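You operate a simulated robot arm through the tools that you are given. There is no shell and no other tool. Be economical: measure what you need, move in short steps, check, and stop when the job is done.

Carry out the task below with a simulated robot arm. There is one attempt and no reset: what you move stays moved.

TASK
Press the zero key of the tally counter two times. Take the green cell from the top of the wooden table and leave it on the low board of the wooden table. Take the shunt marked "62" from the top of the grey bench and put it on the left shelf of the grey bench. Fetch the green pack and set it on the clear patch behind the long rack. Put the grey pouch marked "26" from the top of the grey bench on the grey plate there and the grey pouch that says "27" on the green tray there. Take the orange pack and put it in the steel tray on the top of the grey bench. Pull the locker drawer open. Do these in any order.

The check looks at the end state, three seconds after you hand in, the way a careful person would. Anything else that was tipped, shoved, dropped, spilled or broken makes it a failure.

THE ROBOT
A 7-joint arm with a vacuum gripper on a trunk, on a base that drives. Base frame: it is fixed to the floor where the robot stands at the start and does not move with it; the origin is under the middle of the robot, x ahead of it, y to its left, z up. Lengths are in mm, angles in degrees, forces in N, time in s.
Its first joint turns from -149.0 to 149.0 degrees. Places, roughly: clear patch behind the long rack (63x15 cm) [-2160, -6060, 780]; green cell [-2500, -1000, 750]; green pack [-2500, -6750, 750]; green tray [-2500, -7250, 750]; grey plate [-2500, -7000, 750]; grey pouch [-2500, -7000, 750]; left shelf of the grey bench (52x25 cm) [-2440, -7660, 1280]; locker drawer [700, 2000, 800]; low board of the wooden table [-2900, -1200, 200]; orange pack [-2250, -6000, 750]; shunt [-2500, -6750, 750]; steel tray (20x20x4 cm) [-2400, -6500, 800]; zero key of the tally counter [600, -100, 900]. Payload 1.06 kg.
Tool frame: the origin (TCP) lies in the middle of the cups' lips, and z points out of the cups. The gripper has 1 cup of 24 mm across, covering 24 by 24 mm (tool x, y); the bellows give 8 mm. With the vacuum on, a cup seals on a smooth face that it is pressed against (1 to 4 N); it does not hold porous or soft things. The pull reaches 23 N.
Orientation is that of the tool frame in the base frame, as [roll, pitch, yaw] about the fixed x, y, z axes, in that order (R = Rz(yaw) Ry(pitch) Rx(roll)). With the cups facing straight down, the tool's x points along the base's -x, its y along +y and its z along -z.

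THE INTERFACE
- The arm moves only by the tool drive_tool. Its argument "steps" is a list of rows, each a list of 3 entries, a list of its own where there are three numbers: the vacuum: 1 switches it on, 0 off, then the shift along the base's x, y, z in mm, then the turn, a rotation vector about the base's x, y, z in degrees. In form: [[valve, [dx, dy, dz], [rx, ry, rz]], ...]. A call has 1 to 8 rows; each row shifts and turns the commanded pose from where the row before left it. A row lasts 0.2 s, in which the tool goes at most 50 mm and 8.6 degrees; a call with a longer step from one row to the next is refused whole, and so is a gripper value outside its range. A pose out of reach is approached as far as the arm can. The call stops where the force on the tool passes 40 N (or 10 N more than at its start, if that is more) or the arm is blocked; 0.2 s more then pass. The pull builds up within a second once a cup has sealed. Time passes only in rows, and 0.2 s behind the last, so rows that do not move give it time. The reply holds the time, the measured pose of the TCP, the force on the tool along the base axes and the pull of the vacuum, in the units named above and with some noise, with the torque about the TCP (base axes, N m) and any sound that the robot's microphone picked up.
- Cameras (640 x 400 px; columns grow to the right, rows downward): "scene" is now at [37.4, 142.4, 1620.1]; the picture's right is [-0.30, -0.95, 0.00], its down [-0.60, 0.19, -0.77] and it looks along [0.74, -0.23, -0.63] (base axes); focal length 269 px, centre (320, 200). "wrist" rides on the gripper at [78, 19, -96] in the tool frame; the picture's right is [-0.24, 0.97, 0.00], its down [-0.71, -0.17, -0.69] and it looks along [-0.67, -0.16, 0.73] (tool axes); focal length 243 px, centre (320, 200). There is no depth. A picture from a camera that has moved, and an enlarged one, comes with that camera's place and axes in the base frame and with its lens.
- capture(camera): a new picture of that camera. No time passes.
- raise_lower(by): slides the trunk up (or, below 0, down) by that many mm; the arm and the scene camera ride with it, the base frame stays. It gives what a move gives, with no picture.
- drive_base(legs): drives the robot by 1 to 6 legs, each [ahead, turn to the left] in mm and degrees, along the robot's own axes; the way and the turn of a leg run together, so that a leg with both is an arc; at most 1500 mm and 180 degrees a leg. The arm and the cameras ride along, it lands a little off, and it stops where it bumps. It gives what a move gives.
- head_to(pan, tilt): turns the head with the scene camera to pan (to the left, within 155 degrees either way) and tilt (down, from -29 to 69), counted from straight ahead of the robot. It gives what a move gives.
- inspect(camera, box): a new picture of the part [left, top, right, bottom] of that camera's present view, enlarged. No time passes.
- sign_off(): hands the job in; it is judged then, once.

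Work in short steps. Places have to be worked out from the pictures, the camera data and where the tool is seen: move nearer, look again, correct. Check each grasp and each placing, and mend what went wrong. You have 207 turns and 200 pictures in all, those below and enlarged ones among them. Switch the vacuum off and draw the arm clear of the work before you hand the job in, unless the task says otherwise; then end with one line.

The tools are called after "Call:" as name(argument=value, ...) on one line, values as JSON. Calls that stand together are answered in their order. drive_tool: Moves the arm, as the interface text tells. Its arguments: {"type":"object","properties":{"steps":{"type":"array","items":{"type":"array"}}},"required":["steps"]} The other tools are called the same way: raise_lower (by) slides the trunk up or down; drive_base (legs) drives the base; head_to (pan, tilt) turns the head that bears the scene camera; capture (camera) takes a picture; inspect (camera, box) takes an enlarged picture of a part of a camera's view; sign_off () hands the job in.

At the start:

```text
time: 0.0
position: [713.8, -209.2, 1199.4]
tcp_rot: [-180.0, 0.0, -179.9]
contact_force: [-1.1, -1.1, 0.8]
ft_torque: [-0.01, -0.01, 0.01]
pull: 0.0
trunk travel left (down, up): [-675.0, 35.0]
robot x, y, heading: [0.7, -2.7, -0.1]
head pan, tilt: [-17.5, 39.2]
```

scene: 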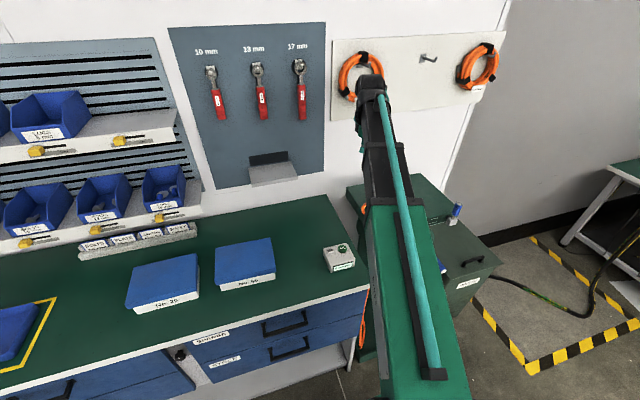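
wrist: 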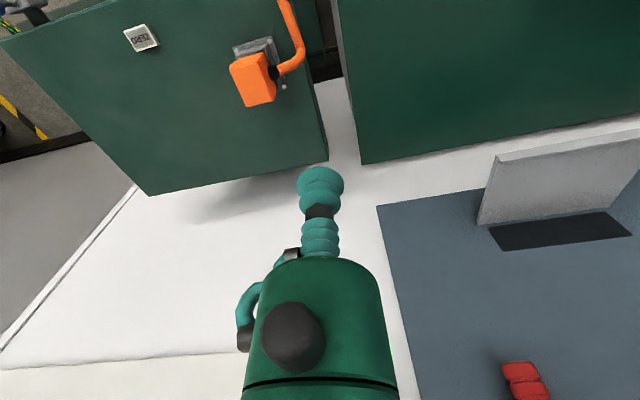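

The small box at (340,258) is probably the tally counter; I'll enlarge it.

Call:
inspect(camera="scene", box=[300, 230, 380, 280])

Call:
inspect(camera="scene", box=[120, 300, 380, 400])

```text
8.00 times, centred on (340, 255) of scene
camera zoom: at [37.4, 142.4, 1620.1], right [-0.3, -0.95, 0.0], down [-0.6, 0.19, -0.77], along [0.74, -0.23, -0.63], focal length 2154 px, centre (160, -240)
```

zoom: 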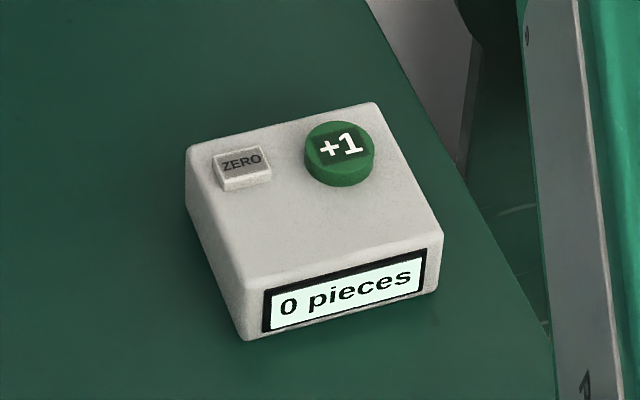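

```text
2.46 times, centred on (250, 350) of scene
camera zoom: at [37.4, 142.4, 1620.1], right [-0.3, -0.95, 0.0], down [-0.6, 0.19, -0.77], along [0.74, -0.23, -0.63], focal length 663 px, centre (492, -169)
```

zoom: 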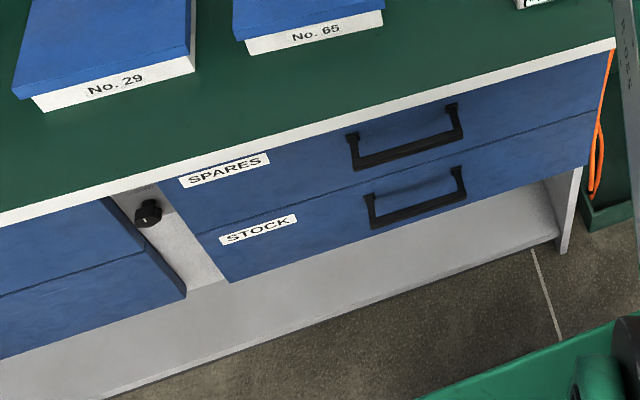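

Intersecting the ray puts the zero key near (611,-72) if z≈900. I'll move the tool above it and look with the wrist camera.

Call:
drive_tool(steps=[[0, [-26, 34, -12], [0, 0, 0]], [0, [-26, 34, -12], [0, 0, 0]], [0, [-26, 34, -12], [0, 0, 0]], [0, [-26, 35, -13], [0, 0, 0]], [0, [0, 0, -45], [0, 0, 0]], [0, [0, 0, -45], [0, 0, 0]]])

Call:
capture(camera="wrist")

Call:
capture(camera="scene")

```text
time: 1.4
position: [610.1, -74.8, 1059.5]
tcp_rot: [-180.0, 0.1, -179.9]
contact_force: [0.2, 0.7, 0.6]
ft_torque: [0.0, 0.01, 0.02]
pull: 0.1
trunk travel left (down, up): [-675.0, 35.0]
robot x, y, heading: [-1.1, 2.5, 0.2]
head pan, tilt: [-17.5, 39.2]
```

```text
195 pictures are left
camera wrist: at [532.1, -56.8, 1155.5], right [0.24, 0.97, 0.0], down [0.71, -0.17, 0.69], along [0.67, -0.16, -0.73], focal length 243 px, centre (320, 200)
```

wrist: 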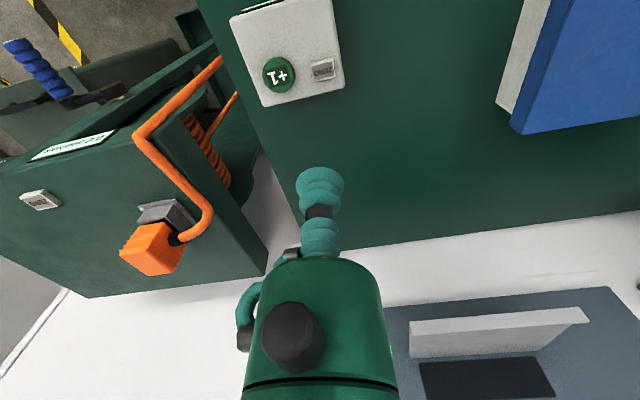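

```text
194 pictures are left
camera scene: at [37.6, 142.3, 1620.2], right [-0.3, -0.95, 0.0], down [-0.6, 0.19, -0.77], along [0.74, -0.23, -0.63], focal length 269 px, centre (320, 200)
```

scene: 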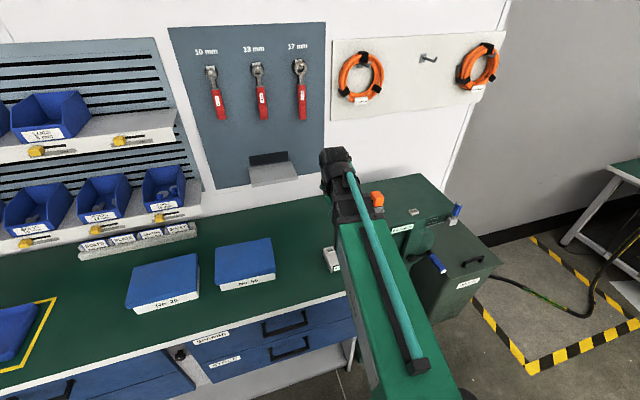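

Triangulating the two views puts the zero key near (593,-67,922). I'll move above it and descend to 960, then check.

Call:
drive_tool(steps=[[0, [-17, 8, -30], [0, 0, 0]], [0, [0, 0, -35], [0, 0, 0]], [0, [0, 0, -35], [0, 0, 0]]])

Call:
capture(camera="wrist")

```text
time: 2.2
position: [592.7, -63.4, 960.2]
tcp_rot: [-180.0, 0.0, 179.9]
contact_force: [0.2, -0.6, -0.4]
ft_torque: [0.01, -0.05, -0.02]
pull: 0.1
trunk travel left (down, up): [-675.0, 35.0]
robot x, y, heading: [-1.3, 1.7, -0.1]
head pan, tilt: [-17.5, 39.2]
```

```text
193 pictures are left
camera wrist: at [514.9, -45.6, 1056.8], right [0.24, 0.97, 0.0], down [0.71, -0.17, 0.69], along [0.67, -0.16, -0.73], focal length 243 px, centre (320, 200)
```

wrist: 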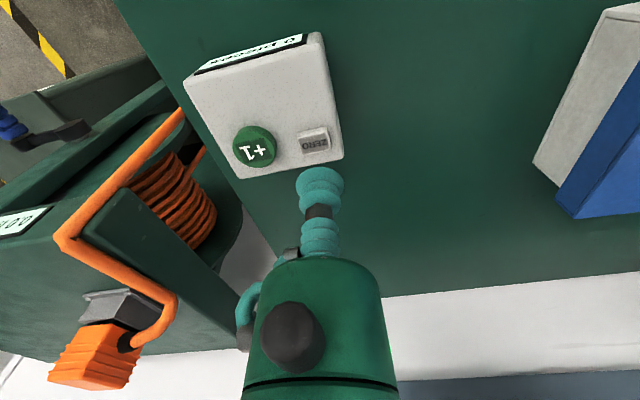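

The key is now estimated at (597,-70), z≈908. I'll shift over it and descend slowly, watching the force.

Call:
drive_tool(steps=[[0, [4.5, -6.5, -15], [0, 0, 0]], [0, [0, 0, -15], [0, 0, 0]]])

Call:
capture(camera="wrist")

```text
time: 2.8
position: [597.5, -70.4, 931.3]
tcp_rot: [-180.0, -0.1, 180.0]
contact_force: [-0.2, 0.3, 0.3]
ft_torque: [0.0, 0.01, 0.0]
pull: 0.0
trunk travel left (down, up): [-675.0, 35.0]
robot x, y, heading: [-1.4, -3.6, -0.4]
head pan, tilt: [-17.5, 39.2]
```

```text
192 pictures are left
camera wrist: at [519.3, -52.7, 1027.1], right [0.24, 0.97, 0.0], down [0.71, -0.17, 0.69], along [0.67, -0.16, -0.73], focal length 243 px, centre (320, 200)
```

wrist: 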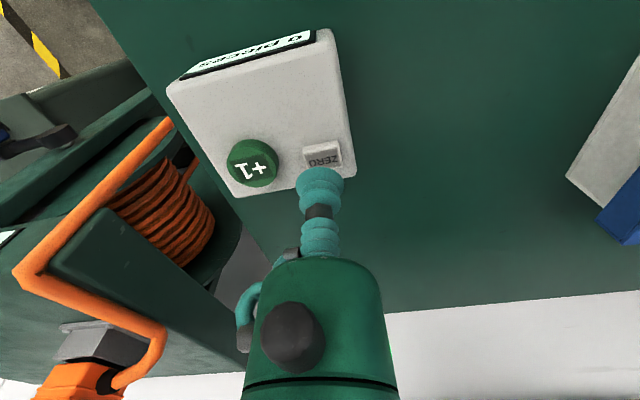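

The key lies right under the cup (≈594,-69). I'll go down in small steps.

Call:
drive_tool(steps=[[0, [-2, 1, -8], [0, 0, 0]], [0, [0, 0, -5], [0, 0, 0]], [0, [0, 0, -4], [0, 0, 0]], [0, [0, 0, -3], [0, 0, 0]]])

```text
time: 3.8
position: [595.7, -70.6, 910.2]
tcp_rot: [-180.0, 0.0, -179.9]
contact_force: [1.2, -0.5, 0.0]
ft_torque: [0.0, 0.02, -0.02]
pull: 0.2
trunk travel left (down, up): [-675.0, 35.0]
robot x, y, heading: [0.3, -2.5, -0.0]
head pan, tilt: [-17.5, 39.2]
```

No contact at 910; I'll continue down.

Call:
drive_tool(steps=[[0, [0, 0, -3], [0, 0, 0]], [0, [0, 0, -3], [0, 0, 0]]])

Call:
capture(camera="wrist")

```text
time: 4.4
position: [597.3, -69.8, 904.9]
tcp_rot: [180.0, 0.0, -179.9]
contact_force: [-0.1, -0.6, 0.3]
ft_torque: [-0.02, -0.02, 0.01]
pull: 0.0
trunk travel left (down, up): [-675.0, 35.0]
robot x, y, heading: [1.7, -1.1, 0.1]
head pan, tilt: [-17.5, 39.2]
```

```text
191 pictures are left
camera wrist: at [518.1, -52.1, 1000.6], right [0.24, 0.97, 0.0], down [0.71, -0.17, 0.68], along [0.67, -0.16, -0.73], focal length 243 px, centre (320, 200)
```

wrist: 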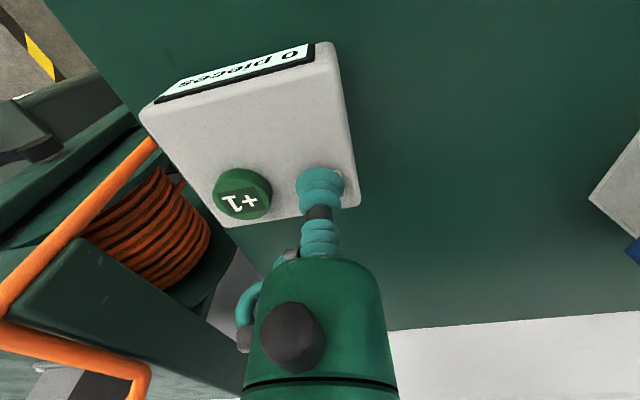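

The cup now covers the key, with no force yet. I'll continue down gently.

Call:
drive_tool(steps=[[0, [0, 0, -3], [0, 0, 0]], [0, [0, 0, -3], [0, 0, 0]]])

Call:
inspect(camera="scene", box=[300, 220, 380, 280])

```text
time: 5.0
position: [597.2, -70.1, 899.4]
tcp_rot: [179.9, 0.0, 180.0]
contact_force: [-0.3, -0.7, 3.6]
ft_torque: [-0.03, 0.01, -0.02]
pull: 0.1
trunk travel left (down, up): [-675.0, 35.0]
robot x, y, heading: [-0.6, -1.1, 0.1]
head pan, tilt: [-17.5, 39.2]
heard: click
```

```text
6.67 times, centred on (340, 250) of scene
camera zoom: at [37.2, 142.4, 1620.2], right [-0.3, -0.95, 0.0], down [-0.6, 0.19, -0.77], along [0.74, -0.23, -0.63], focal length 1795 px, centre (187, -133)
```

zoom: 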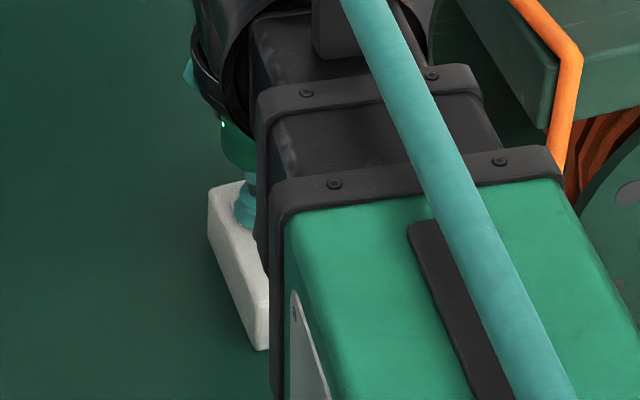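

A click: one press. I'll lift 10 mm and press the same depth again.

Call:
drive_tool(steps=[[0, [0, 0, 10], [0, 0, 0]], [0, [0, 0, 0], [0, 0, 0]], [0, [0, 0, -5], [0, 0, 0]], [0, [0, 0, -3], [0, 0, 0]], [0, [0, 0, -2], [0, 0, 0]]])

```text
time: 6.2
position: [596.1, -68.8, 899.1]
tcp_rot: [-180.0, 0.0, -179.9]
contact_force: [-1.4, -0.8, 2.9]
ft_torque: [0.02, -0.02, -0.01]
pull: 0.3
trunk travel left (down, up): [-675.0, 35.0]
robot x, y, heading: [-0.9, -0.5, -0.1]
head pan, tilt: [-17.5, 39.2]
heard: click
```

Second click. I'll lift away and look at the counter and towards the locker.

Call:
drive_tool(steps=[[0, [0, 0, 30], [0, 0, 0]], [0, [0, 0, 50], [0, 0, 0]], [0, [0, 0, 50], [0, 0, 0]], [0, [0, 0, 50], [0, 0, 0]], [0, [0, 0, 50], [0, 0, 0]]])

Call:
head_to(pan=70, tilt=25)

Call:
capture(camera="scene")

Call:
capture(camera="wrist")

```text
time: 7.4
position: [593.8, -72.4, 1129.9]
tcp_rot: [180.0, 0.0, -179.9]
contact_force: [0.3, 0.0, -0.4]
ft_torque: [0.02, -0.01, 0.02]
pull: 0.0
trunk travel left (down, up): [-675.0, 35.0]
robot x, y, heading: [3.1, -3.0, 0.0]
head pan, tilt: [-17.5, 39.2]
```

```text
time: 9.0
position: [593.9, -72.7, 1129.6]
tcp_rot: [-179.9, 0.0, 180.0]
contact_force: [0.0, 0.3, 0.3]
ft_torque: [-0.04, 0.01, -0.03]
pull: 0.1
trunk travel left (down, up): [-675.0, 35.0]
robot x, y, heading: [0.1, 1.5, -0.1]
head pan, tilt: [70.0, 25.0]
```

```text
189 pictures are left
camera scene: at [-12.6, 254.6, 1642.3], right [0.94, -0.34, 0.0], down [-0.14, -0.4, -0.91], along [0.31, 0.85, -0.42], focal length 269 px, centre (320, 200)
```

scene: 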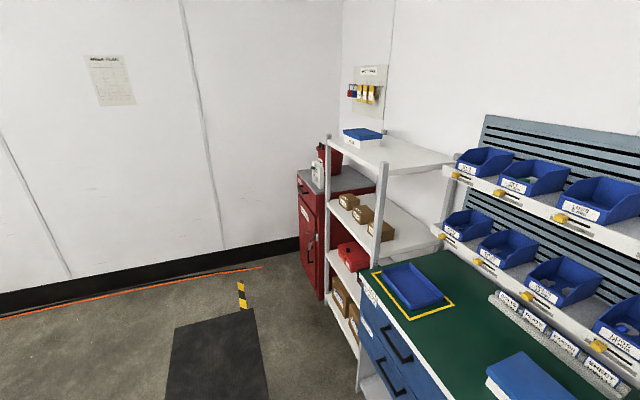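

```text
188 pictures are left
camera wrist: at [515.5, -54.6, 1225.4], right [0.24, 0.97, 0.0], down [0.71, -0.17, 0.69], along [0.67, -0.16, -0.73], focal length 243 px, centre (320, 200)
```

wrist: 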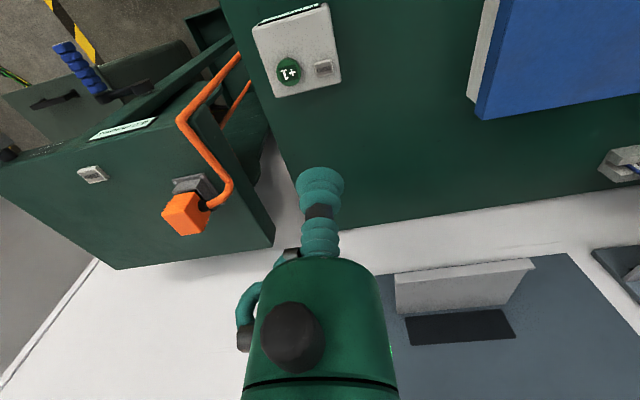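

The red cabinet beyond the shelf is likely the locker. I'll zoom in.

Call:
inspect(camera="scene", box=[270, 120, 430, 320])

Call:
head_to(pan=150, tilt=20)

Call:
capture(camera="scene")

Call:
head_to(pan=-150, tilt=10)

Call:
capture(camera="scene")

Call:
head_to(pan=-80, tilt=20)

Call:
capture(camera="scene")

```text
2.00 times, centred on (350, 220) of scene
camera zoom: at [-12.6, 254.6, 1642.3], right [0.94, -0.34, 0.0], down [-0.14, -0.4, -0.91], along [0.31, 0.85, -0.42], focal length 538 px, centre (260, 160)
```

zoom: 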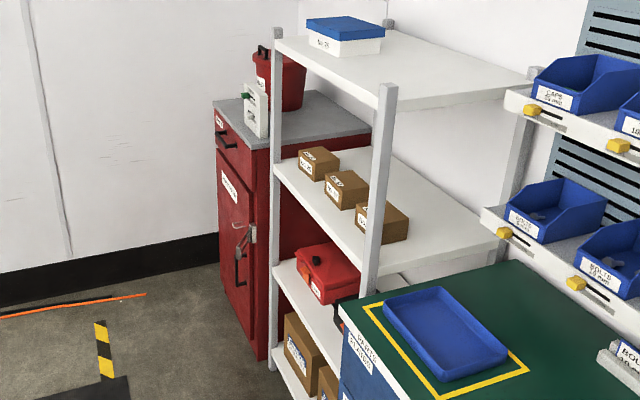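

```text
time: 10.6
position: [593.6, -71.5, 1128.9]
tcp_rot: [-179.9, 0.0, 179.9]
contact_force: [0.1, 0.2, -0.2]
ft_torque: [0.03, 0.03, -0.04]
pull: 0.0
trunk travel left (down, up): [-675.0, 35.0]
robot x, y, heading: [1.3, -1.1, 0.1]
head pan, tilt: [150.0, 20.0]
```

```text
186 pictures are left
camera scene: at [-124.8, 214.7, 1650.4], right [0.5, 0.87, 0.0], down [0.3, -0.17, -0.94], along [-0.81, 0.47, -0.34], focal length 269 px, centre (320, 200)
```

scene: 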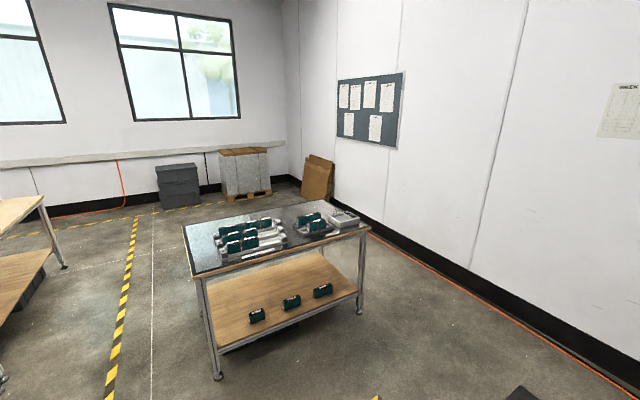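

```text
time: 14.6
position: [594.0, -71.7, 1130.0]
tcp_rot: [180.0, -0.1, -180.0]
contact_force: [0.4, 1.0, 0.5]
ft_torque: [-0.01, -0.01, -0.08]
pull: 0.1
trunk travel left (down, up): [-675.0, 35.0]
robot x, y, heading: [2.4, 4.1, -0.1]
head pan, tilt: [-150.0, 10.0]
```

```text
185 pictures are left
camera scene: at [-124.7, 121.5, 1666.7], right [-0.5, 0.87, 0.0], down [0.15, 0.09, -0.98], along [-0.85, -0.49, -0.17], focal length 269 px, centre (320, 200)
```

scene: 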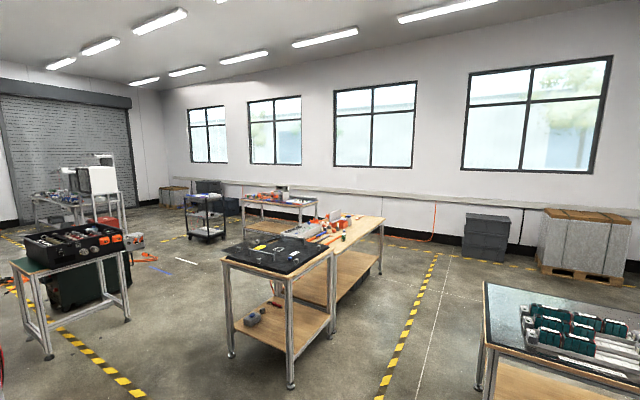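

```text
time: 16.1
position: [593.5, -72.1, 1128.2]
tcp_rot: [-180.0, 0.0, -179.9]
contact_force: [0.0, 0.1, 0.8]
ft_torque: [0.05, -0.01, -0.02]
pull: 0.0
trunk travel left (down, up): [-675.0, 35.0]
robot x, y, heading: [2.6, 0.3, -0.1]
head pan, tilt: [-80.0, 20.0]
```

```text
184 pictures are left
camera scene: at [-28.1, 76.3, 1650.4], right [-0.98, -0.17, 0.0], down [-0.06, 0.34, -0.94], along [0.16, -0.93, -0.34], focal length 269 px, centre (320, 200)
```

scene: 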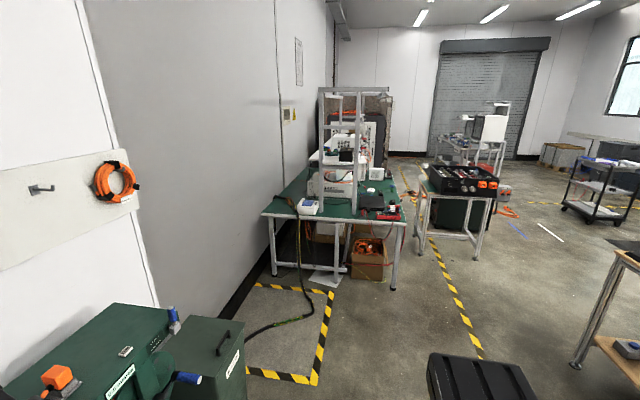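

The locker is the red cabinet; its drawer handle is near (520,2090,850). Before driving I'll check the dark mat and floor on that side.

Call:
head_to(pan=95, tilt=45)

Call:
capture(camera="scene")

Call:
head_to(pan=-120, tilt=40)

Call:
capture(camera="scene")

```text
time: 18.7
position: [593.5, -72.6, 1129.6]
tcp_rot: [-180.0, 0.0, 180.0]
contact_force: [-1.1, 0.0, 0.0]
ft_torque: [0.05, 0.02, -0.02]
pull: 0.2
trunk travel left (down, up): [-675.0, 35.0]
robot x, y, heading: [2.5, -0.2, 0.0]
head pan, tilt: [95.0, 45.0]
```

```text
183 pictures are left
camera scene: at [-51.2, 249.1, 1611.7], right [1.0, 0.09, 0.0], down [0.06, -0.7, -0.71], along [-0.06, 0.7, -0.71], focal length 269 px, centre (320, 200)
```

scene: 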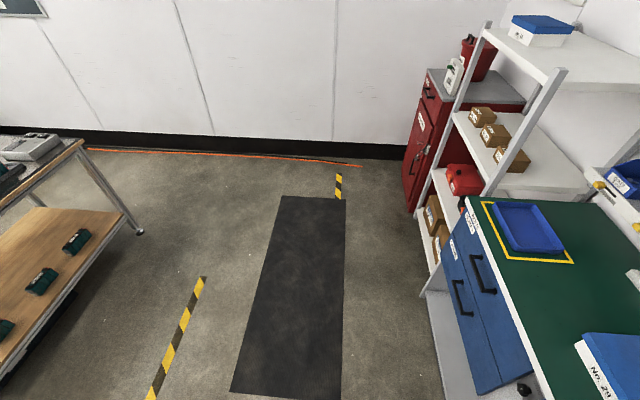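

```text
time: 21.8
position: [592.8, -73.1, 1130.2]
tcp_rot: [-179.9, 0.0, 180.0]
contact_force: [0.1, -1.0, -1.1]
ft_torque: [0.01, -0.03, -0.03]
pull: 0.1
trunk travel left (down, up): [-675.0, 35.0]
robot x, y, heading: [-0.1, 1.5, -0.6]
head pan, tilt: [-120.0, 40.0]
```

```text
182 pictures are left
camera scene: at [-86.6, 94.4, 1619.0], right [-0.87, 0.5, 0.0], down [0.32, 0.56, -0.77], along [-0.38, -0.66, -0.64], focal length 269 px, centre (320, 200)
```

scene: 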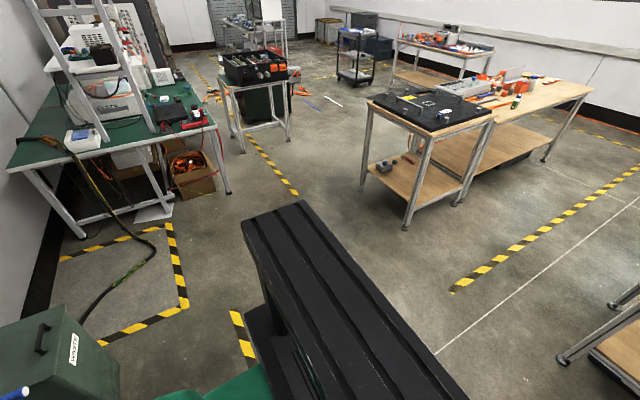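

The mat is flat and the dark beam is the robot's own back. The wall is at y≈2500, so I'll back up in x, turn right, reverse up to the locker and turn left to face it.

Call:
drive_base(legs=[[-300, 0], [0, -90], [-1000, 0], [-1000, 0], [0, 90]])

Call:
head_to(pan=0, tilt=35)

Call:
capture(camera="scene")

Call:
capture(camera="wrist")

```text
time: 41.0
position: [288.6, 1917.9, 1130.0]
tcp_rot: [179.9, 0.0, 179.4]
contact_force: [0.5, 0.2, 0.8]
ft_torque: [0.01, 0.01, -0.02]
pull: 0.1
trunk travel left (down, up): [-675.0, 35.0]
robot x, y, heading: [-303.7, 1996.7, -0.7]
head pan, tilt: [-120.0, 40.0]
```

```text
time: 43.0
position: [289.5, 1917.5, 1130.5]
tcp_rot: [180.0, 0.0, 179.5]
contact_force: [-0.3, -0.6, 1.0]
ft_torque: [-0.01, 0.02, 0.02]
pull: 0.0
trunk travel left (down, up): [-675.0, 35.0]
robot x, y, heading: [-302.9, 2002.5, -0.6]
head pan, tilt: [0.0, 35.0]
```

```text
181 pictures are left
camera scene: at [-259.0, 2164.4, 1626.5], right [-0.01, -1.0, 0.0], down [-0.57, 0.01, -0.82], along [0.82, -0.01, -0.57], focal length 269 px, centre (320, 200)
```

scene: 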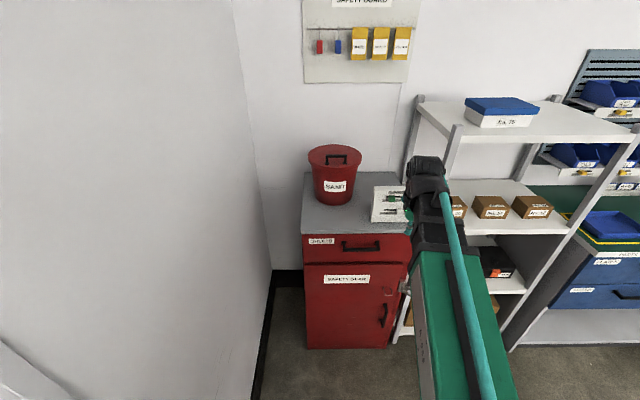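

```text
180 pictures are left
camera wrist: at [210.1, 1936.8, 1225.7], right [0.25, 0.97, 0.0], down [0.71, -0.18, 0.69], along [0.66, -0.17, -0.73], focal length 243 px, centre (320, 200)
```

wrist: 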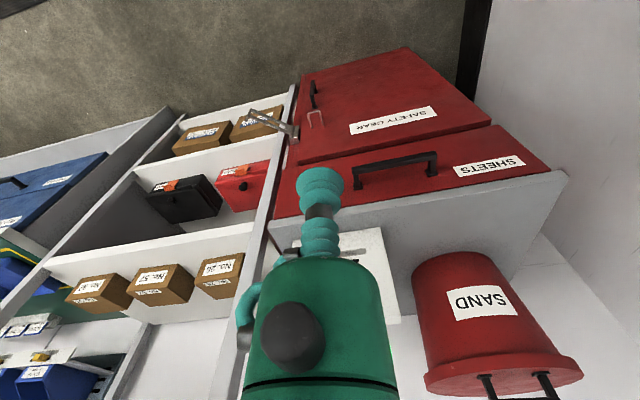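

Call:
inspect(camera="scene", box=[290, 170, 420, 350])

```text
2.22 times, centred on (355, 260) of scene
camera zoom: at [-259.0, 2164.4, 1626.5], right [-0.01, -1.0, 0.0], down [-0.57, 0.01, -0.82], along [0.82, -0.01, -0.57], focal length 598 px, centre (242, 67)
```

zoom: 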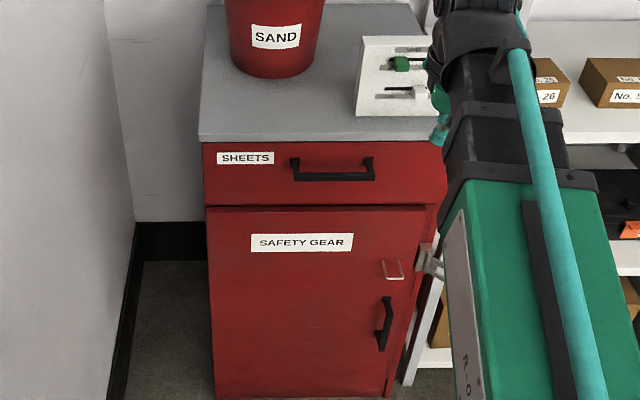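

The drawer front plane is near x≈500, handle near (487,1998,890). I'll turn the tool horizontal (facing +x), lowering it in front of the drawer's right part, well clear.

Call:
drive_tool(steps=[[0, [0, -5, -15], [0, -8.5, 0]], [0, [0, -5, -15], [0, -8.5, 0]], [0, [0, -5, -15], [0, -8.5, 0]], [0, [0, -5, -15], [0, -8.5, 0]], [0, [0, -5, -15], [0, -8.5, 0]], [0, [0, -5, -15], [0, -8.5, 0]], [0, [0, -5, -15], [0, -8.5, 0]], [0, [0, -5, -15], [0, -8.5, 0]]])

Call:
drive_tool(steps=[[0, [0, 0, -20], [0, -8.5, 0]], [0, [0, 0, -20], [0, -8.5, 0]], [0, [0, 0, -20], [0, -5, 0]], [0, [0, 0, -20], [0, 0, 0]]])

Call:
capture(camera="wrist")

Call:
capture(camera="scene")

```text
time: 44.8
position: [381.9, 1853.5, 1013.7]
tcp_rot: [178.6, 68.0, 178.4]
contact_force: [-1.1, 0.2, 0.1]
ft_torque: [-0.01, -0.01, 0.01]
pull: 0.1
out of reach, approached as far as the arm can: row 3, 4, 5, 6, 7, 8
trunk travel left (down, up): [-675.0, 35.0]
robot x, y, heading: [-303.1, 1998.2, -0.5]
head pan, tilt: [0.0, 35.0]
```

```text
time: 45.8
position: [382.0, 1856.5, 934.2]
tcp_rot: [85.6, 89.4, 85.6]
contact_force: [0.0, -0.3, -0.3]
ft_torque: [-0.02, 0.0, -0.01]
pull: 0.1
trunk travel left (down, up): [-675.0, 35.0]
robot x, y, heading: [-305.4, 1995.4, -0.7]
head pan, tilt: [0.0, 35.0]
```

```text
178 pictures are left
camera wrist: at [284.8, 1873.9, 855.8], right [0.0, 0.97, 0.24], down [-0.69, -0.18, 0.71], along [0.73, -0.17, 0.66], focal length 243 px, centre (320, 200)
```

wrist: 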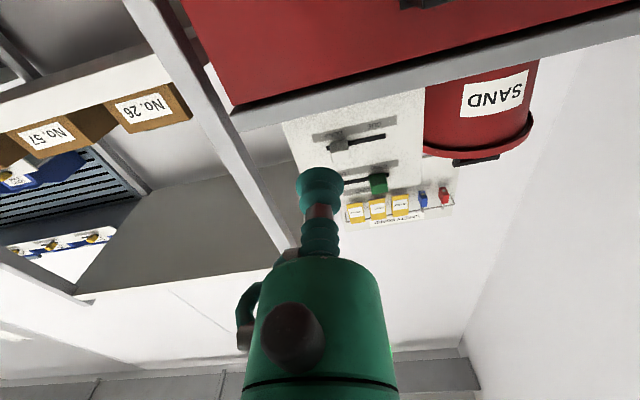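

```text
177 pictures are left
camera scene: at [-258.9, 2164.5, 1626.6], right [-0.01, -1.0, 0.0], down [-0.57, 0.01, -0.82], along [0.82, -0.01, -0.57], focal length 269 px, centre (320, 200)
```

scene: 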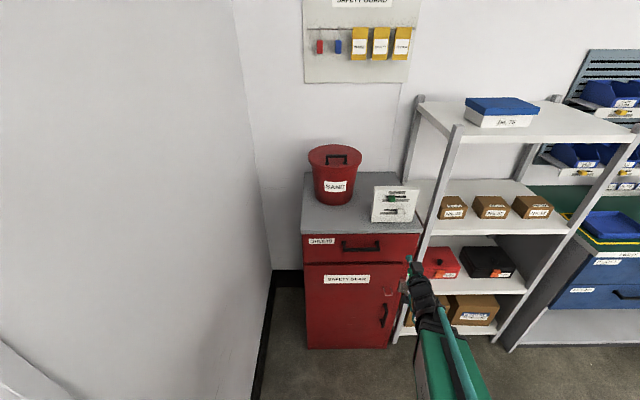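

The drawer's upper right corner comes out near y≈1788, z≈918, handle's right end y≈1935, z≈885. I'll lower to z≈872 at y≈1860 and look again.

Call:
drive_tool(steps=[[0, [0, 0, -31], [0, 0, 0]], [0, [20, 3, -31], [0, 0, 0]]])

Call:
capture(camera="wrist")

Call:
inspect(camera="scene", box=[290, 190, 450, 340])

```text
time: 46.4
position: [400.4, 1860.0, 871.5]
tcp_rot: [87.1, 89.4, 87.1]
contact_force: [0.0, 0.1, -0.5]
ft_torque: [0.02, -0.02, -0.04]
pull: 0.0
trunk travel left (down, up): [-675.0, 35.0]
robot x, y, heading: [-305.6, 1996.1, -0.5]
head pan, tilt: [0.0, 35.0]
```

```text
176 pictures are left
camera wrist: at [305.0, 1878.2, 793.6], right [0.0, 0.97, 0.24], down [-0.69, -0.18, 0.71], along [0.73, -0.17, 0.66], focal length 243 px, centre (320, 200)
```

wrist: 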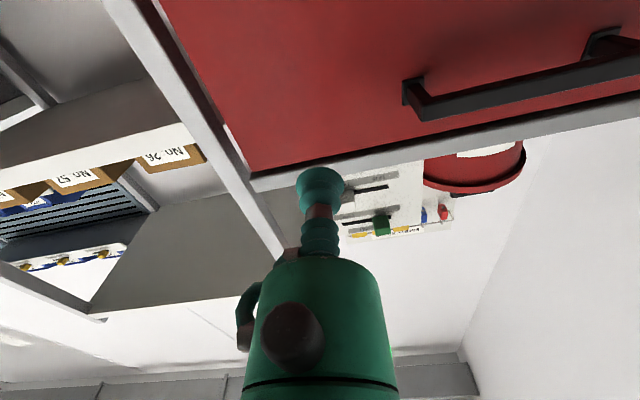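

```text
2.67 times, centred on (370, 265) of scene
camera zoom: at [-258.6, 2164.4, 1626.6], right [-0.01, -1.0, 0.0], down [-0.57, 0.01, -0.82], along [0.82, -0.01, -0.57], focal length 718 px, centre (187, 27)
```

zoom: 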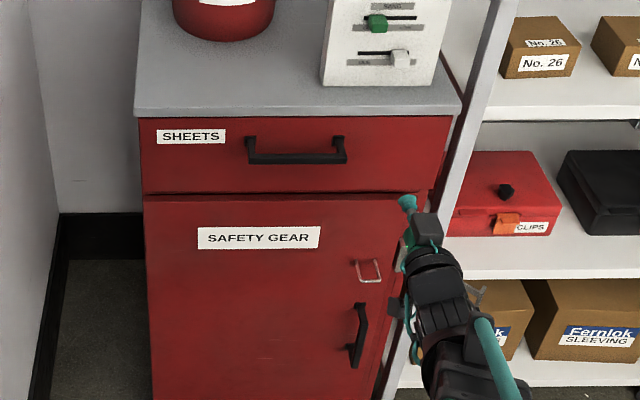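

The cup's forward line meets the clear red face right of the handle, below the drawer's top edge. I'll advance with vacuum on.

Call:
drive_tool(steps=[[1, [30, 0, 0], [0, 0, 0]], [1, [20, 0, 0], [0, 0, 0]], [1, [10, 0, 0], [0, 0, 0]], [1, [5, 0, 0], [0, 0, 0]], [1, [5, 0, 0], [0, 0, 0]]])

Call:
capture(camera="wrist")

```text
time: 47.6
position: [471.5, 1859.4, 871.2]
tcp_rot: [90.0, 89.4, 89.9]
contact_force: [0.2, 0.6, 0.0]
ft_torque: [0.01, -0.04, 0.0]
pull: 0.2
trunk travel left (down, up): [-675.0, 35.0]
robot x, y, heading: [-304.2, 1993.8, -0.5]
head pan, tilt: [0.0, 35.0]
```

```text
174 pictures are left
camera wrist: at [375.4, 1877.2, 793.8], right [0.0, 0.97, 0.25], down [-0.69, -0.18, 0.71], along [0.73, -0.17, 0.66], focal length 243 px, centre (320, 200)
```

wrist: 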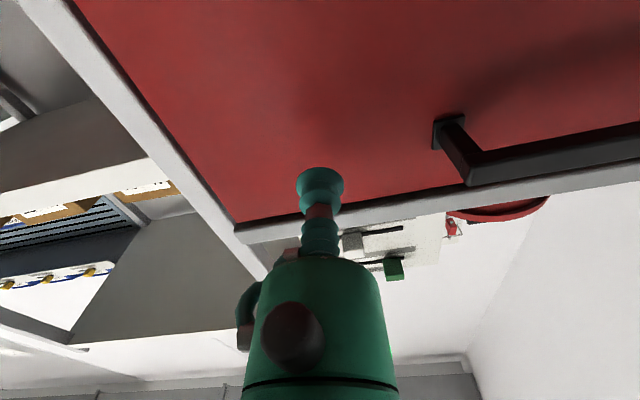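

Close; no contact yet. I'll creep forward.

Call:
drive_tool(steps=[[1, [5, 0, 0], [0, 0, 0]], [1, [5, 0, 0], [0, 0, 0]], [1, [4, 0, 0], [0, 0, 0]], [1, [3, 0, 0], [0, 0, 0]]])

```text
time: 48.6
position: [487.8, 1857.6, 871.5]
tcp_rot: [90.8, 89.4, 90.8]
contact_force: [-0.3, 0.3, -0.3]
ft_torque: [0.01, 0.0, -0.02]
pull: 0.0
trunk travel left (down, up): [-675.0, 35.0]
robot x, y, heading: [-307.4, 1996.5, -0.6]
head pan, tilt: [0.0, 35.0]
```

Call:
drive_tool(steps=[[1, [5, 0, 0], [0, 0, 0]], [1, [4, 0, 0], [0, 0, 0]], [1, [4, 0, 0], [0, 0, 0]], [1, [3, 0, 0], [0, 0, 0]]])

Call:
capture(camera="wrist")

```text
time: 49.6
position: [503.6, 1857.2, 871.2]
tcp_rot: [90.5, 89.4, 90.5]
contact_force: [-0.2, -0.5, 0.4]
ft_torque: [0.03, -0.01, 0.0]
pull: 0.0
trunk travel left (down, up): [-675.0, 35.0]
robot x, y, heading: [-306.7, 1993.8, -0.6]
head pan, tilt: [0.0, 35.0]
```

```text
173 pictures are left
camera wrist: at [408.4, 1876.3, 793.6], right [0.0, 0.97, 0.25], down [-0.69, -0.18, 0.71], along [0.73, -0.17, 0.66], focal length 243 px, centre (320, 200)
```

wrist: 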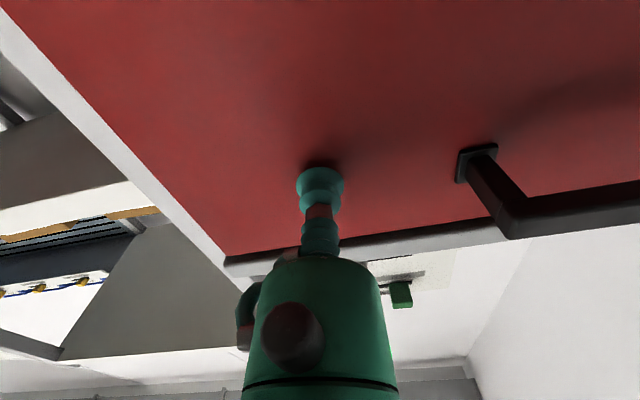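

Almost touching (shadow at the cup). A few more millimetres.

Call:
drive_tool(steps=[[1, [4, 0, 0], [0, 0, 0]], [1, [3, 0, 0], [0, 0, 0]], [1, [2, 0, 0], [0, 0, 0]]])

```text
time: 50.4
position: [511.4, 1857.5, 871.7]
tcp_rot: [103.0, 89.3, 103.0]
contact_force: [-16.7, 3.3, -12.4]
ft_torque: [0.03, -0.08, 0.01]
pull: 22.8
trunk travel left (down, up): [-675.0, 35.0]
robot x, y, heading: [-305.7, 1995.9, -0.4]
head pan, tilt: [0.0, 35.0]
```

Sealed with full pull. Now I'll draw the drawer back slowly along -x.

Call:
drive_tool(steps=[[1, [-4, 0, 0], [0, 0, 0]], [1, [-5, 0, 0], [0, 0, 0]], [1, [-8, 0, 0], [0, 0, 0]], [1, [-10, 0, 0], [0, 0, 0]], [1, [-10, 0, 0], [0, 0, 0]], [1, [-10, 0, 0], [0, 0, 0]]])

Call:
capture(camera="scene")

```text
time: 51.8
position: [465.8, 1857.3, 872.0]
tcp_rot: [92.6, 89.4, 92.6]
contact_force: [-1.0, 3.1, -7.1]
ft_torque: [0.1, -0.07, -0.02]
pull: 22.7
trunk travel left (down, up): [-675.0, 35.0]
robot x, y, heading: [-302.8, 1996.6, -0.4]
head pan, tilt: [0.0, 35.0]
```

```text
172 pictures are left
camera scene: at [-258.5, 2164.6, 1626.5], right [-0.01, -1.0, 0.0], down [-0.57, 0.01, -0.82], along [0.82, -0.01, -0.57], focal length 269 px, centre (320, 200)
```

scene: 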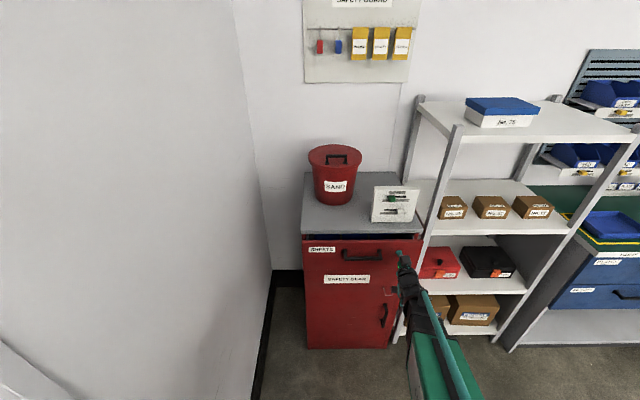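

The drawer is coming out. I'll continue with the arm.

Call:
drive_tool(steps=[[1, [-10, 0, 0], [0, 0, 0]], [1, [-12, 0, 0], [0, 0, 0]], [1, [-12, 0, 0], [0, 0, 0]], [1, [-12, 0, 0], [0, 0, 0]], [1, [-12, 0, 0], [0, 0, 0]], [1, [-12, 0, 0], [0, 0, 0]]])

Call:
drive_base(legs=[[-60, 0], [-60, 0]])

Call:
capture(camera="scene")

```text
time: 53.2
position: [395.8, 1858.4, 872.0]
tcp_rot: [81.6, 89.4, 81.6]
contact_force: [-0.6, 2.7, 3.6]
ft_torque: [-0.06, -0.02, 0.0]
pull: 22.8
trunk travel left (down, up): [-675.0, 35.0]
robot x, y, heading: [-306.1, 2000.4, -0.6]
head pan, tilt: [0.0, 35.0]
```

```text
time: 54.7
position: [276.8, 1857.8, 870.3]
tcp_rot: [87.6, 89.4, 87.5]
contact_force: [-1.7, -0.9, -3.4]
ft_torque: [-0.17, -0.05, -0.01]
pull: 23.1
trunk travel left (down, up): [-675.0, 35.0]
robot x, y, heading: [-425.4, 1996.5, -0.8]
head pan, tilt: [0.0, 35.0]
```

```text
171 pictures are left
camera scene: at [-378.6, 2165.5, 1626.6], right [-0.01, -1.0, 0.0], down [-0.57, 0.01, -0.82], along [0.82, -0.01, -0.57], focal length 269 px, centre (320, 200)
```

scene: 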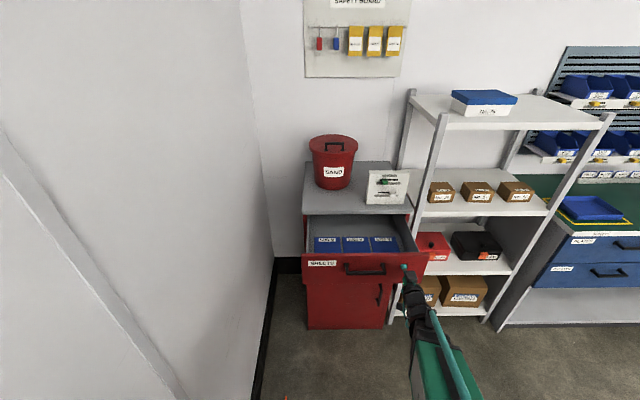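

The drawer is open about 230 mm. I'll pull a bit further, then release.

Call:
drive_base(legs=[[-50, 0]])

Call:
drive_tool(steps=[[0, [0, 0, 0], [0, 0, 0]], [0, [0, 0, 0], [0, 0, 0]], [0, [0, 0, 0], [0, 0, 0]], [0, [-10, 0, 0], [0, 0, 0]], [0, [-20, 0, 0], [0, 0, 0]]])

Call:
capture(camera="scene")

```text
time: 55.7
position: [226.2, 1858.2, 870.1]
tcp_rot: [92.5, 89.3, 92.4]
contact_force: [-2.3, -3.1, -5.5]
ft_torque: [-0.16, -0.05, -0.02]
pull: 22.7
trunk travel left (down, up): [-675.0, 35.0]
robot x, y, heading: [-476.3, 1996.9, -0.6]
head pan, tilt: [0.0, 35.0]
```

```text
time: 56.9
position: [195.4, 1858.8, 871.3]
tcp_rot: [90.0, 89.4, 89.8]
contact_force: [0.5, -1.1, -0.4]
ft_torque: [-0.01, 0.0, -0.03]
pull: 0.2
trunk travel left (down, up): [-675.0, 35.0]
robot x, y, heading: [-477.3, 1998.3, -0.8]
head pan, tilt: [0.0, 35.0]
```

```text
170 pictures are left
camera scene: at [-429.3, 2166.4, 1626.6], right [-0.01, -1.0, 0.0], down [-0.57, 0.01, -0.82], along [0.82, -0.01, -0.57], focal length 269 px, centre (320, 200)
```

scene: 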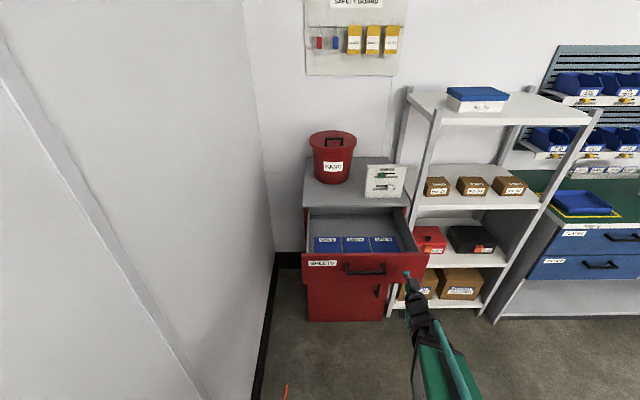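

Drawer open ~280 mm. I'll back off, then turn the tool down again and raise it for travel.

Call:
drive_base(legs=[[-150, 0]])

Call:
drive_tool(steps=[[0, [0, 5, 30], [0, 8.5, 0]], [0, [0, 5, 30], [0, 8.5, 0]], [0, [0, 5, 30], [0, 8.5, 0]], [0, [0, 5, 30], [0, 8.5, 0]], [0, [0, 5, 30], [0, 8.5, 0]], [0, [0, 5, 30], [0, 8.5, 0]], [0, [0, 5, 30], [0, 8.5, 0]], [0, [0, 5, 30], [0, 8.5, 0]]])

Call:
drive_tool(steps=[[0, [-10, 10, 5], [0, 8.5, 0]], [0, [-10, 10, 5], [0, 8.5, 0]], [0, [-10, 10, 5], [0, 5, 0]]])

Call:
drive_base(legs=[[0, -90], [1500, 0], [780, 0], [0, -90]])

Call:
head_to(pan=20, tilt=30)

Call:
capture(camera="scene")

```text
time: 58.2
position: [41.9, 1858.0, 870.3]
tcp_rot: [88.3, 89.4, 88.0]
contact_force: [0.0, 0.0, -0.3]
ft_torque: [-0.01, 0.03, 0.0]
pull: 0.0
trunk travel left (down, up): [-675.0, 35.0]
robot x, y, heading: [-625.9, 2001.4, -1.0]
head pan, tilt: [0.0, 35.0]
```

```text
time: 60.0
position: [48.3, 1897.7, 1105.9]
tcp_rot: [-180.0, 21.9, 179.2]
contact_force: [-0.8, -1.0, -0.2]
ft_torque: [0.02, 0.0, 0.0]
pull: 0.1
out of reach, approached as far as the arm can: row 3
trunk travel left (down, up): [-675.0, 35.0]
robot x, y, heading: [-629.4, 2000.0, -0.8]
head pan, tilt: [0.0, 35.0]
```

```text
time: 60.8
position: [18.4, 1928.3, 1121.5]
tcp_rot: [-179.7, 0.0, 179.4]
contact_force: [0.2, -0.3, 0.8]
ft_torque: [0.0, 0.0, -0.01]
pull: 0.0
trunk travel left (down, up): [-675.0, 35.0]
robot x, y, heading: [-629.1, 1997.3, -0.6]
head pan, tilt: [0.0, 35.0]
```

```text
time: 79.7
position: [-1288.4, -193.9, 1120.0]
tcp_rot: [-179.9, 0.0, -0.9]
contact_force: [1.1, 1.0, -0.3]
ft_torque: [0.0, 0.02, -0.01]
pull: 0.1
trunk travel left (down, up): [-675.0, 35.0]
robot x, y, heading: [-642.3, -270.4, 178.8]
head pan, tilt: [0.0, 35.0]
```

```text
time: 80.5
position: [-1288.4, -193.8, 1122.6]
tcp_rot: [-179.8, 0.1, -0.8]
contact_force: [-0.2, -0.3, -0.3]
ft_torque: [0.02, -0.02, -0.01]
pull: 0.1
trunk travel left (down, up): [-675.0, 35.0]
robot x, y, heading: [-640.9, -266.1, 178.8]
head pan, tilt: [20.0, 30.0]
```

```text
169 pictures are left
camera scene: at [-685.5, -472.2, 1634.3], right [-0.32, 0.95, 0.0], down [0.47, 0.16, -0.87], along [-0.82, -0.28, -0.5], focal length 269 px, centre (320, 200)
```

scene: 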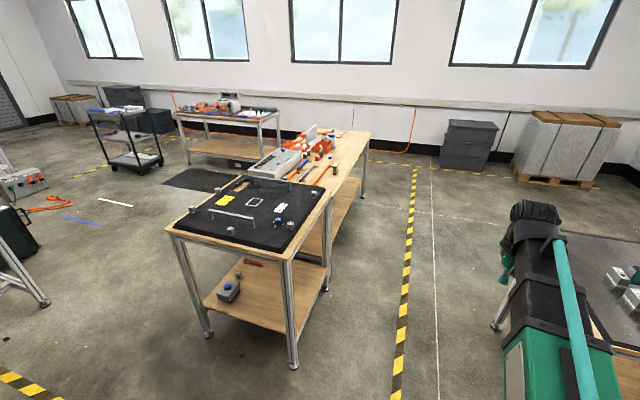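

Table edge confirmed near y≈-900. I'll drive along the aisle beside the tables to about x=-2350 and look.

Call:
drive_base(legs=[[0, 2.5], [1500, 0], [250, 0]])

Call:
head_to(pan=90, tilt=35)

Call:
capture(camera="scene")

```text
time: 89.8
position: [-3050.2, -256.2, 1120.1]
tcp_rot: [-179.9, -0.1, 1.2]
contact_force: [-0.4, -0.2, -1.1]
ft_torque: [0.03, -0.01, -0.01]
pull: 0.1
trunk travel left (down, up): [-675.0, 35.0]
robot x, y, heading: [-2402.1, -308.7, -178.8]
head pan, tilt: [20.0, 30.0]
```

```text
time: 91.2
position: [-3048.0, -255.1, 1121.0]
tcp_rot: [-179.7, 0.0, 1.2]
contact_force: [-0.8, 0.2, -0.8]
ft_torque: [0.0, 0.01, 0.0]
pull: 0.0
trunk travel left (down, up): [-675.0, 35.0]
robot x, y, heading: [-2397.7, -311.2, -179.1]
head pan, tilt: [90.0, 35.0]
```

```text
168 pictures are left
camera scene: at [-2350.0, -568.1, 1626.5], right [-1.0, -0.02, 0.0], down [-0.01, 0.57, -0.82], along [0.01, -0.82, -0.57], focal length 269 px, centre (320, 200)
```

scene: 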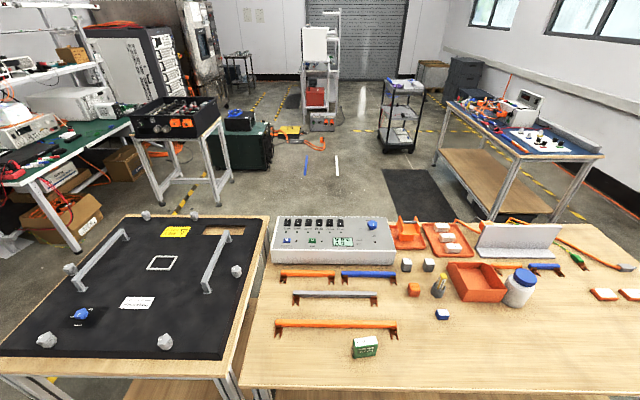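

The green cell is at about (364,346) → roughly (-2486,-1006). I'll zoom in.

Call:
inspect(camera="scene", box=[310, 310, 420, 379])

Call:
inspect(camera="scene", box=[240, 200, 640, 400])

```text
5.80 times, centred on (365, 344) of scene
camera zoom: at [-2350.0, -568.1, 1626.5], right [-1.0, -0.02, 0.0], down [-0.01, 0.57, -0.82], along [0.01, -0.82, -0.57], focal length 1561 px, centre (59, -638)
```

zoom: 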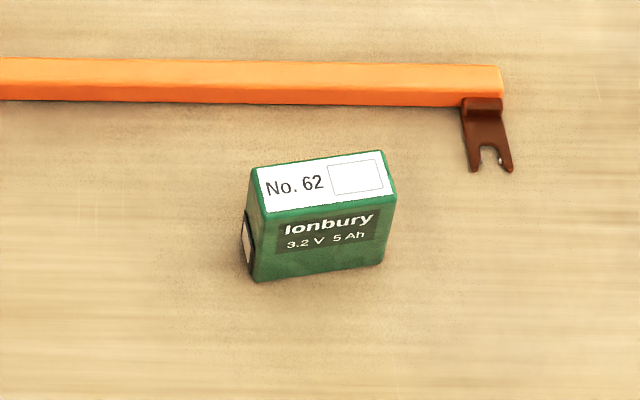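

```text
1.60 times, centred on (440, 300) of scene
camera zoom: at [-2350.0, -568.1, 1626.5], right [-1.0, -0.02, 0.0], down [-0.01, 0.57, -0.82], along [0.01, -0.82, -0.57], focal length 431 px, centre (128, 40)
```

zoom: 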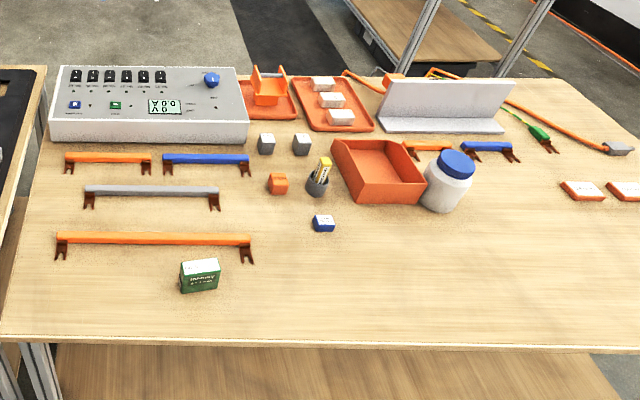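

I'll turn left to face the table (arm high at z≈1120), then move the tool over the cell.

Call:
drive_base(legs=[[0, 89]])

Call:
head_to(pan=0, tilt=45)

Call:
capture(camera="wrist")

Call:
capture(camera="scene")

```text
time: 95.4
position: [-2467.1, -956.0, 1120.8]
tcp_rot: [-179.8, 0.1, 89.8]
contact_force: [0.0, 0.6, 0.5]
ft_torque: [0.0, 0.0, -0.02]
pull: 0.0
trunk travel left (down, up): [-675.0, 35.0]
robot x, y, heading: [-2402.4, -308.3, -90.2]
head pan, tilt: [90.0, 35.0]
```

```text
time: 97.0
position: [-2468.4, -956.2, 1121.4]
tcp_rot: [-179.8, 0.0, 89.8]
contact_force: [-0.5, 0.5, 0.6]
ft_torque: [0.04, -0.01, 0.0]
pull: 0.0
trunk travel left (down, up): [-675.0, 35.0]
robot x, y, heading: [-2399.6, -305.9, -90.2]
head pan, tilt: [0.0, 45.0]
```

```text
165 pictures are left
camera wrist: at [-2449.4, -878.2, 1217.3], right [0.97, -0.24, 0.0], down [-0.17, -0.71, 0.69], along [-0.17, -0.67, -0.73], focal length 243 px, centre (320, 200)
```

wrist: 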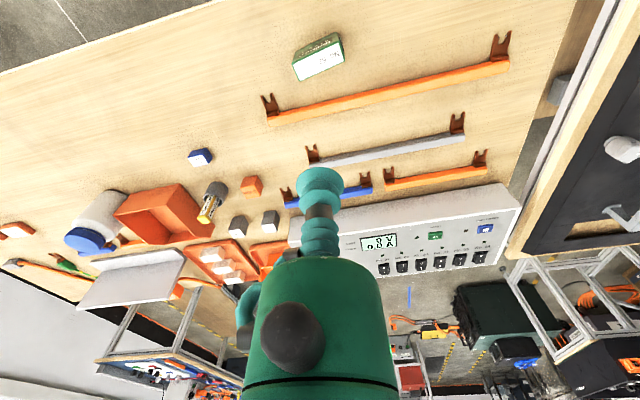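

```text
164 pictures are left
camera scene: at [-2229.5, -348.1, 1611.7], right [-1.0, 0.01, 0.0], down [0.0, 0.71, -0.71], along [0.0, -0.71, -0.71], focal length 269 px, centre (320, 200)
```

scene: 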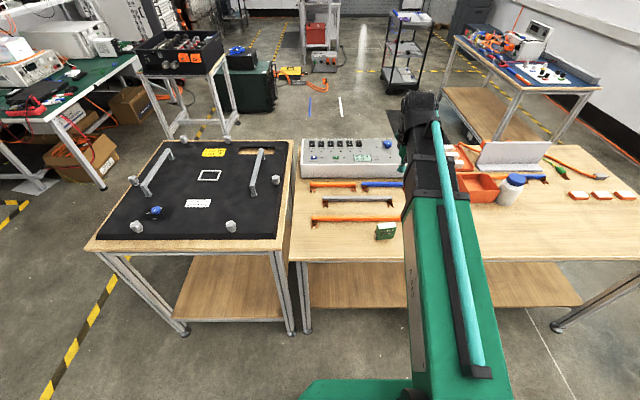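

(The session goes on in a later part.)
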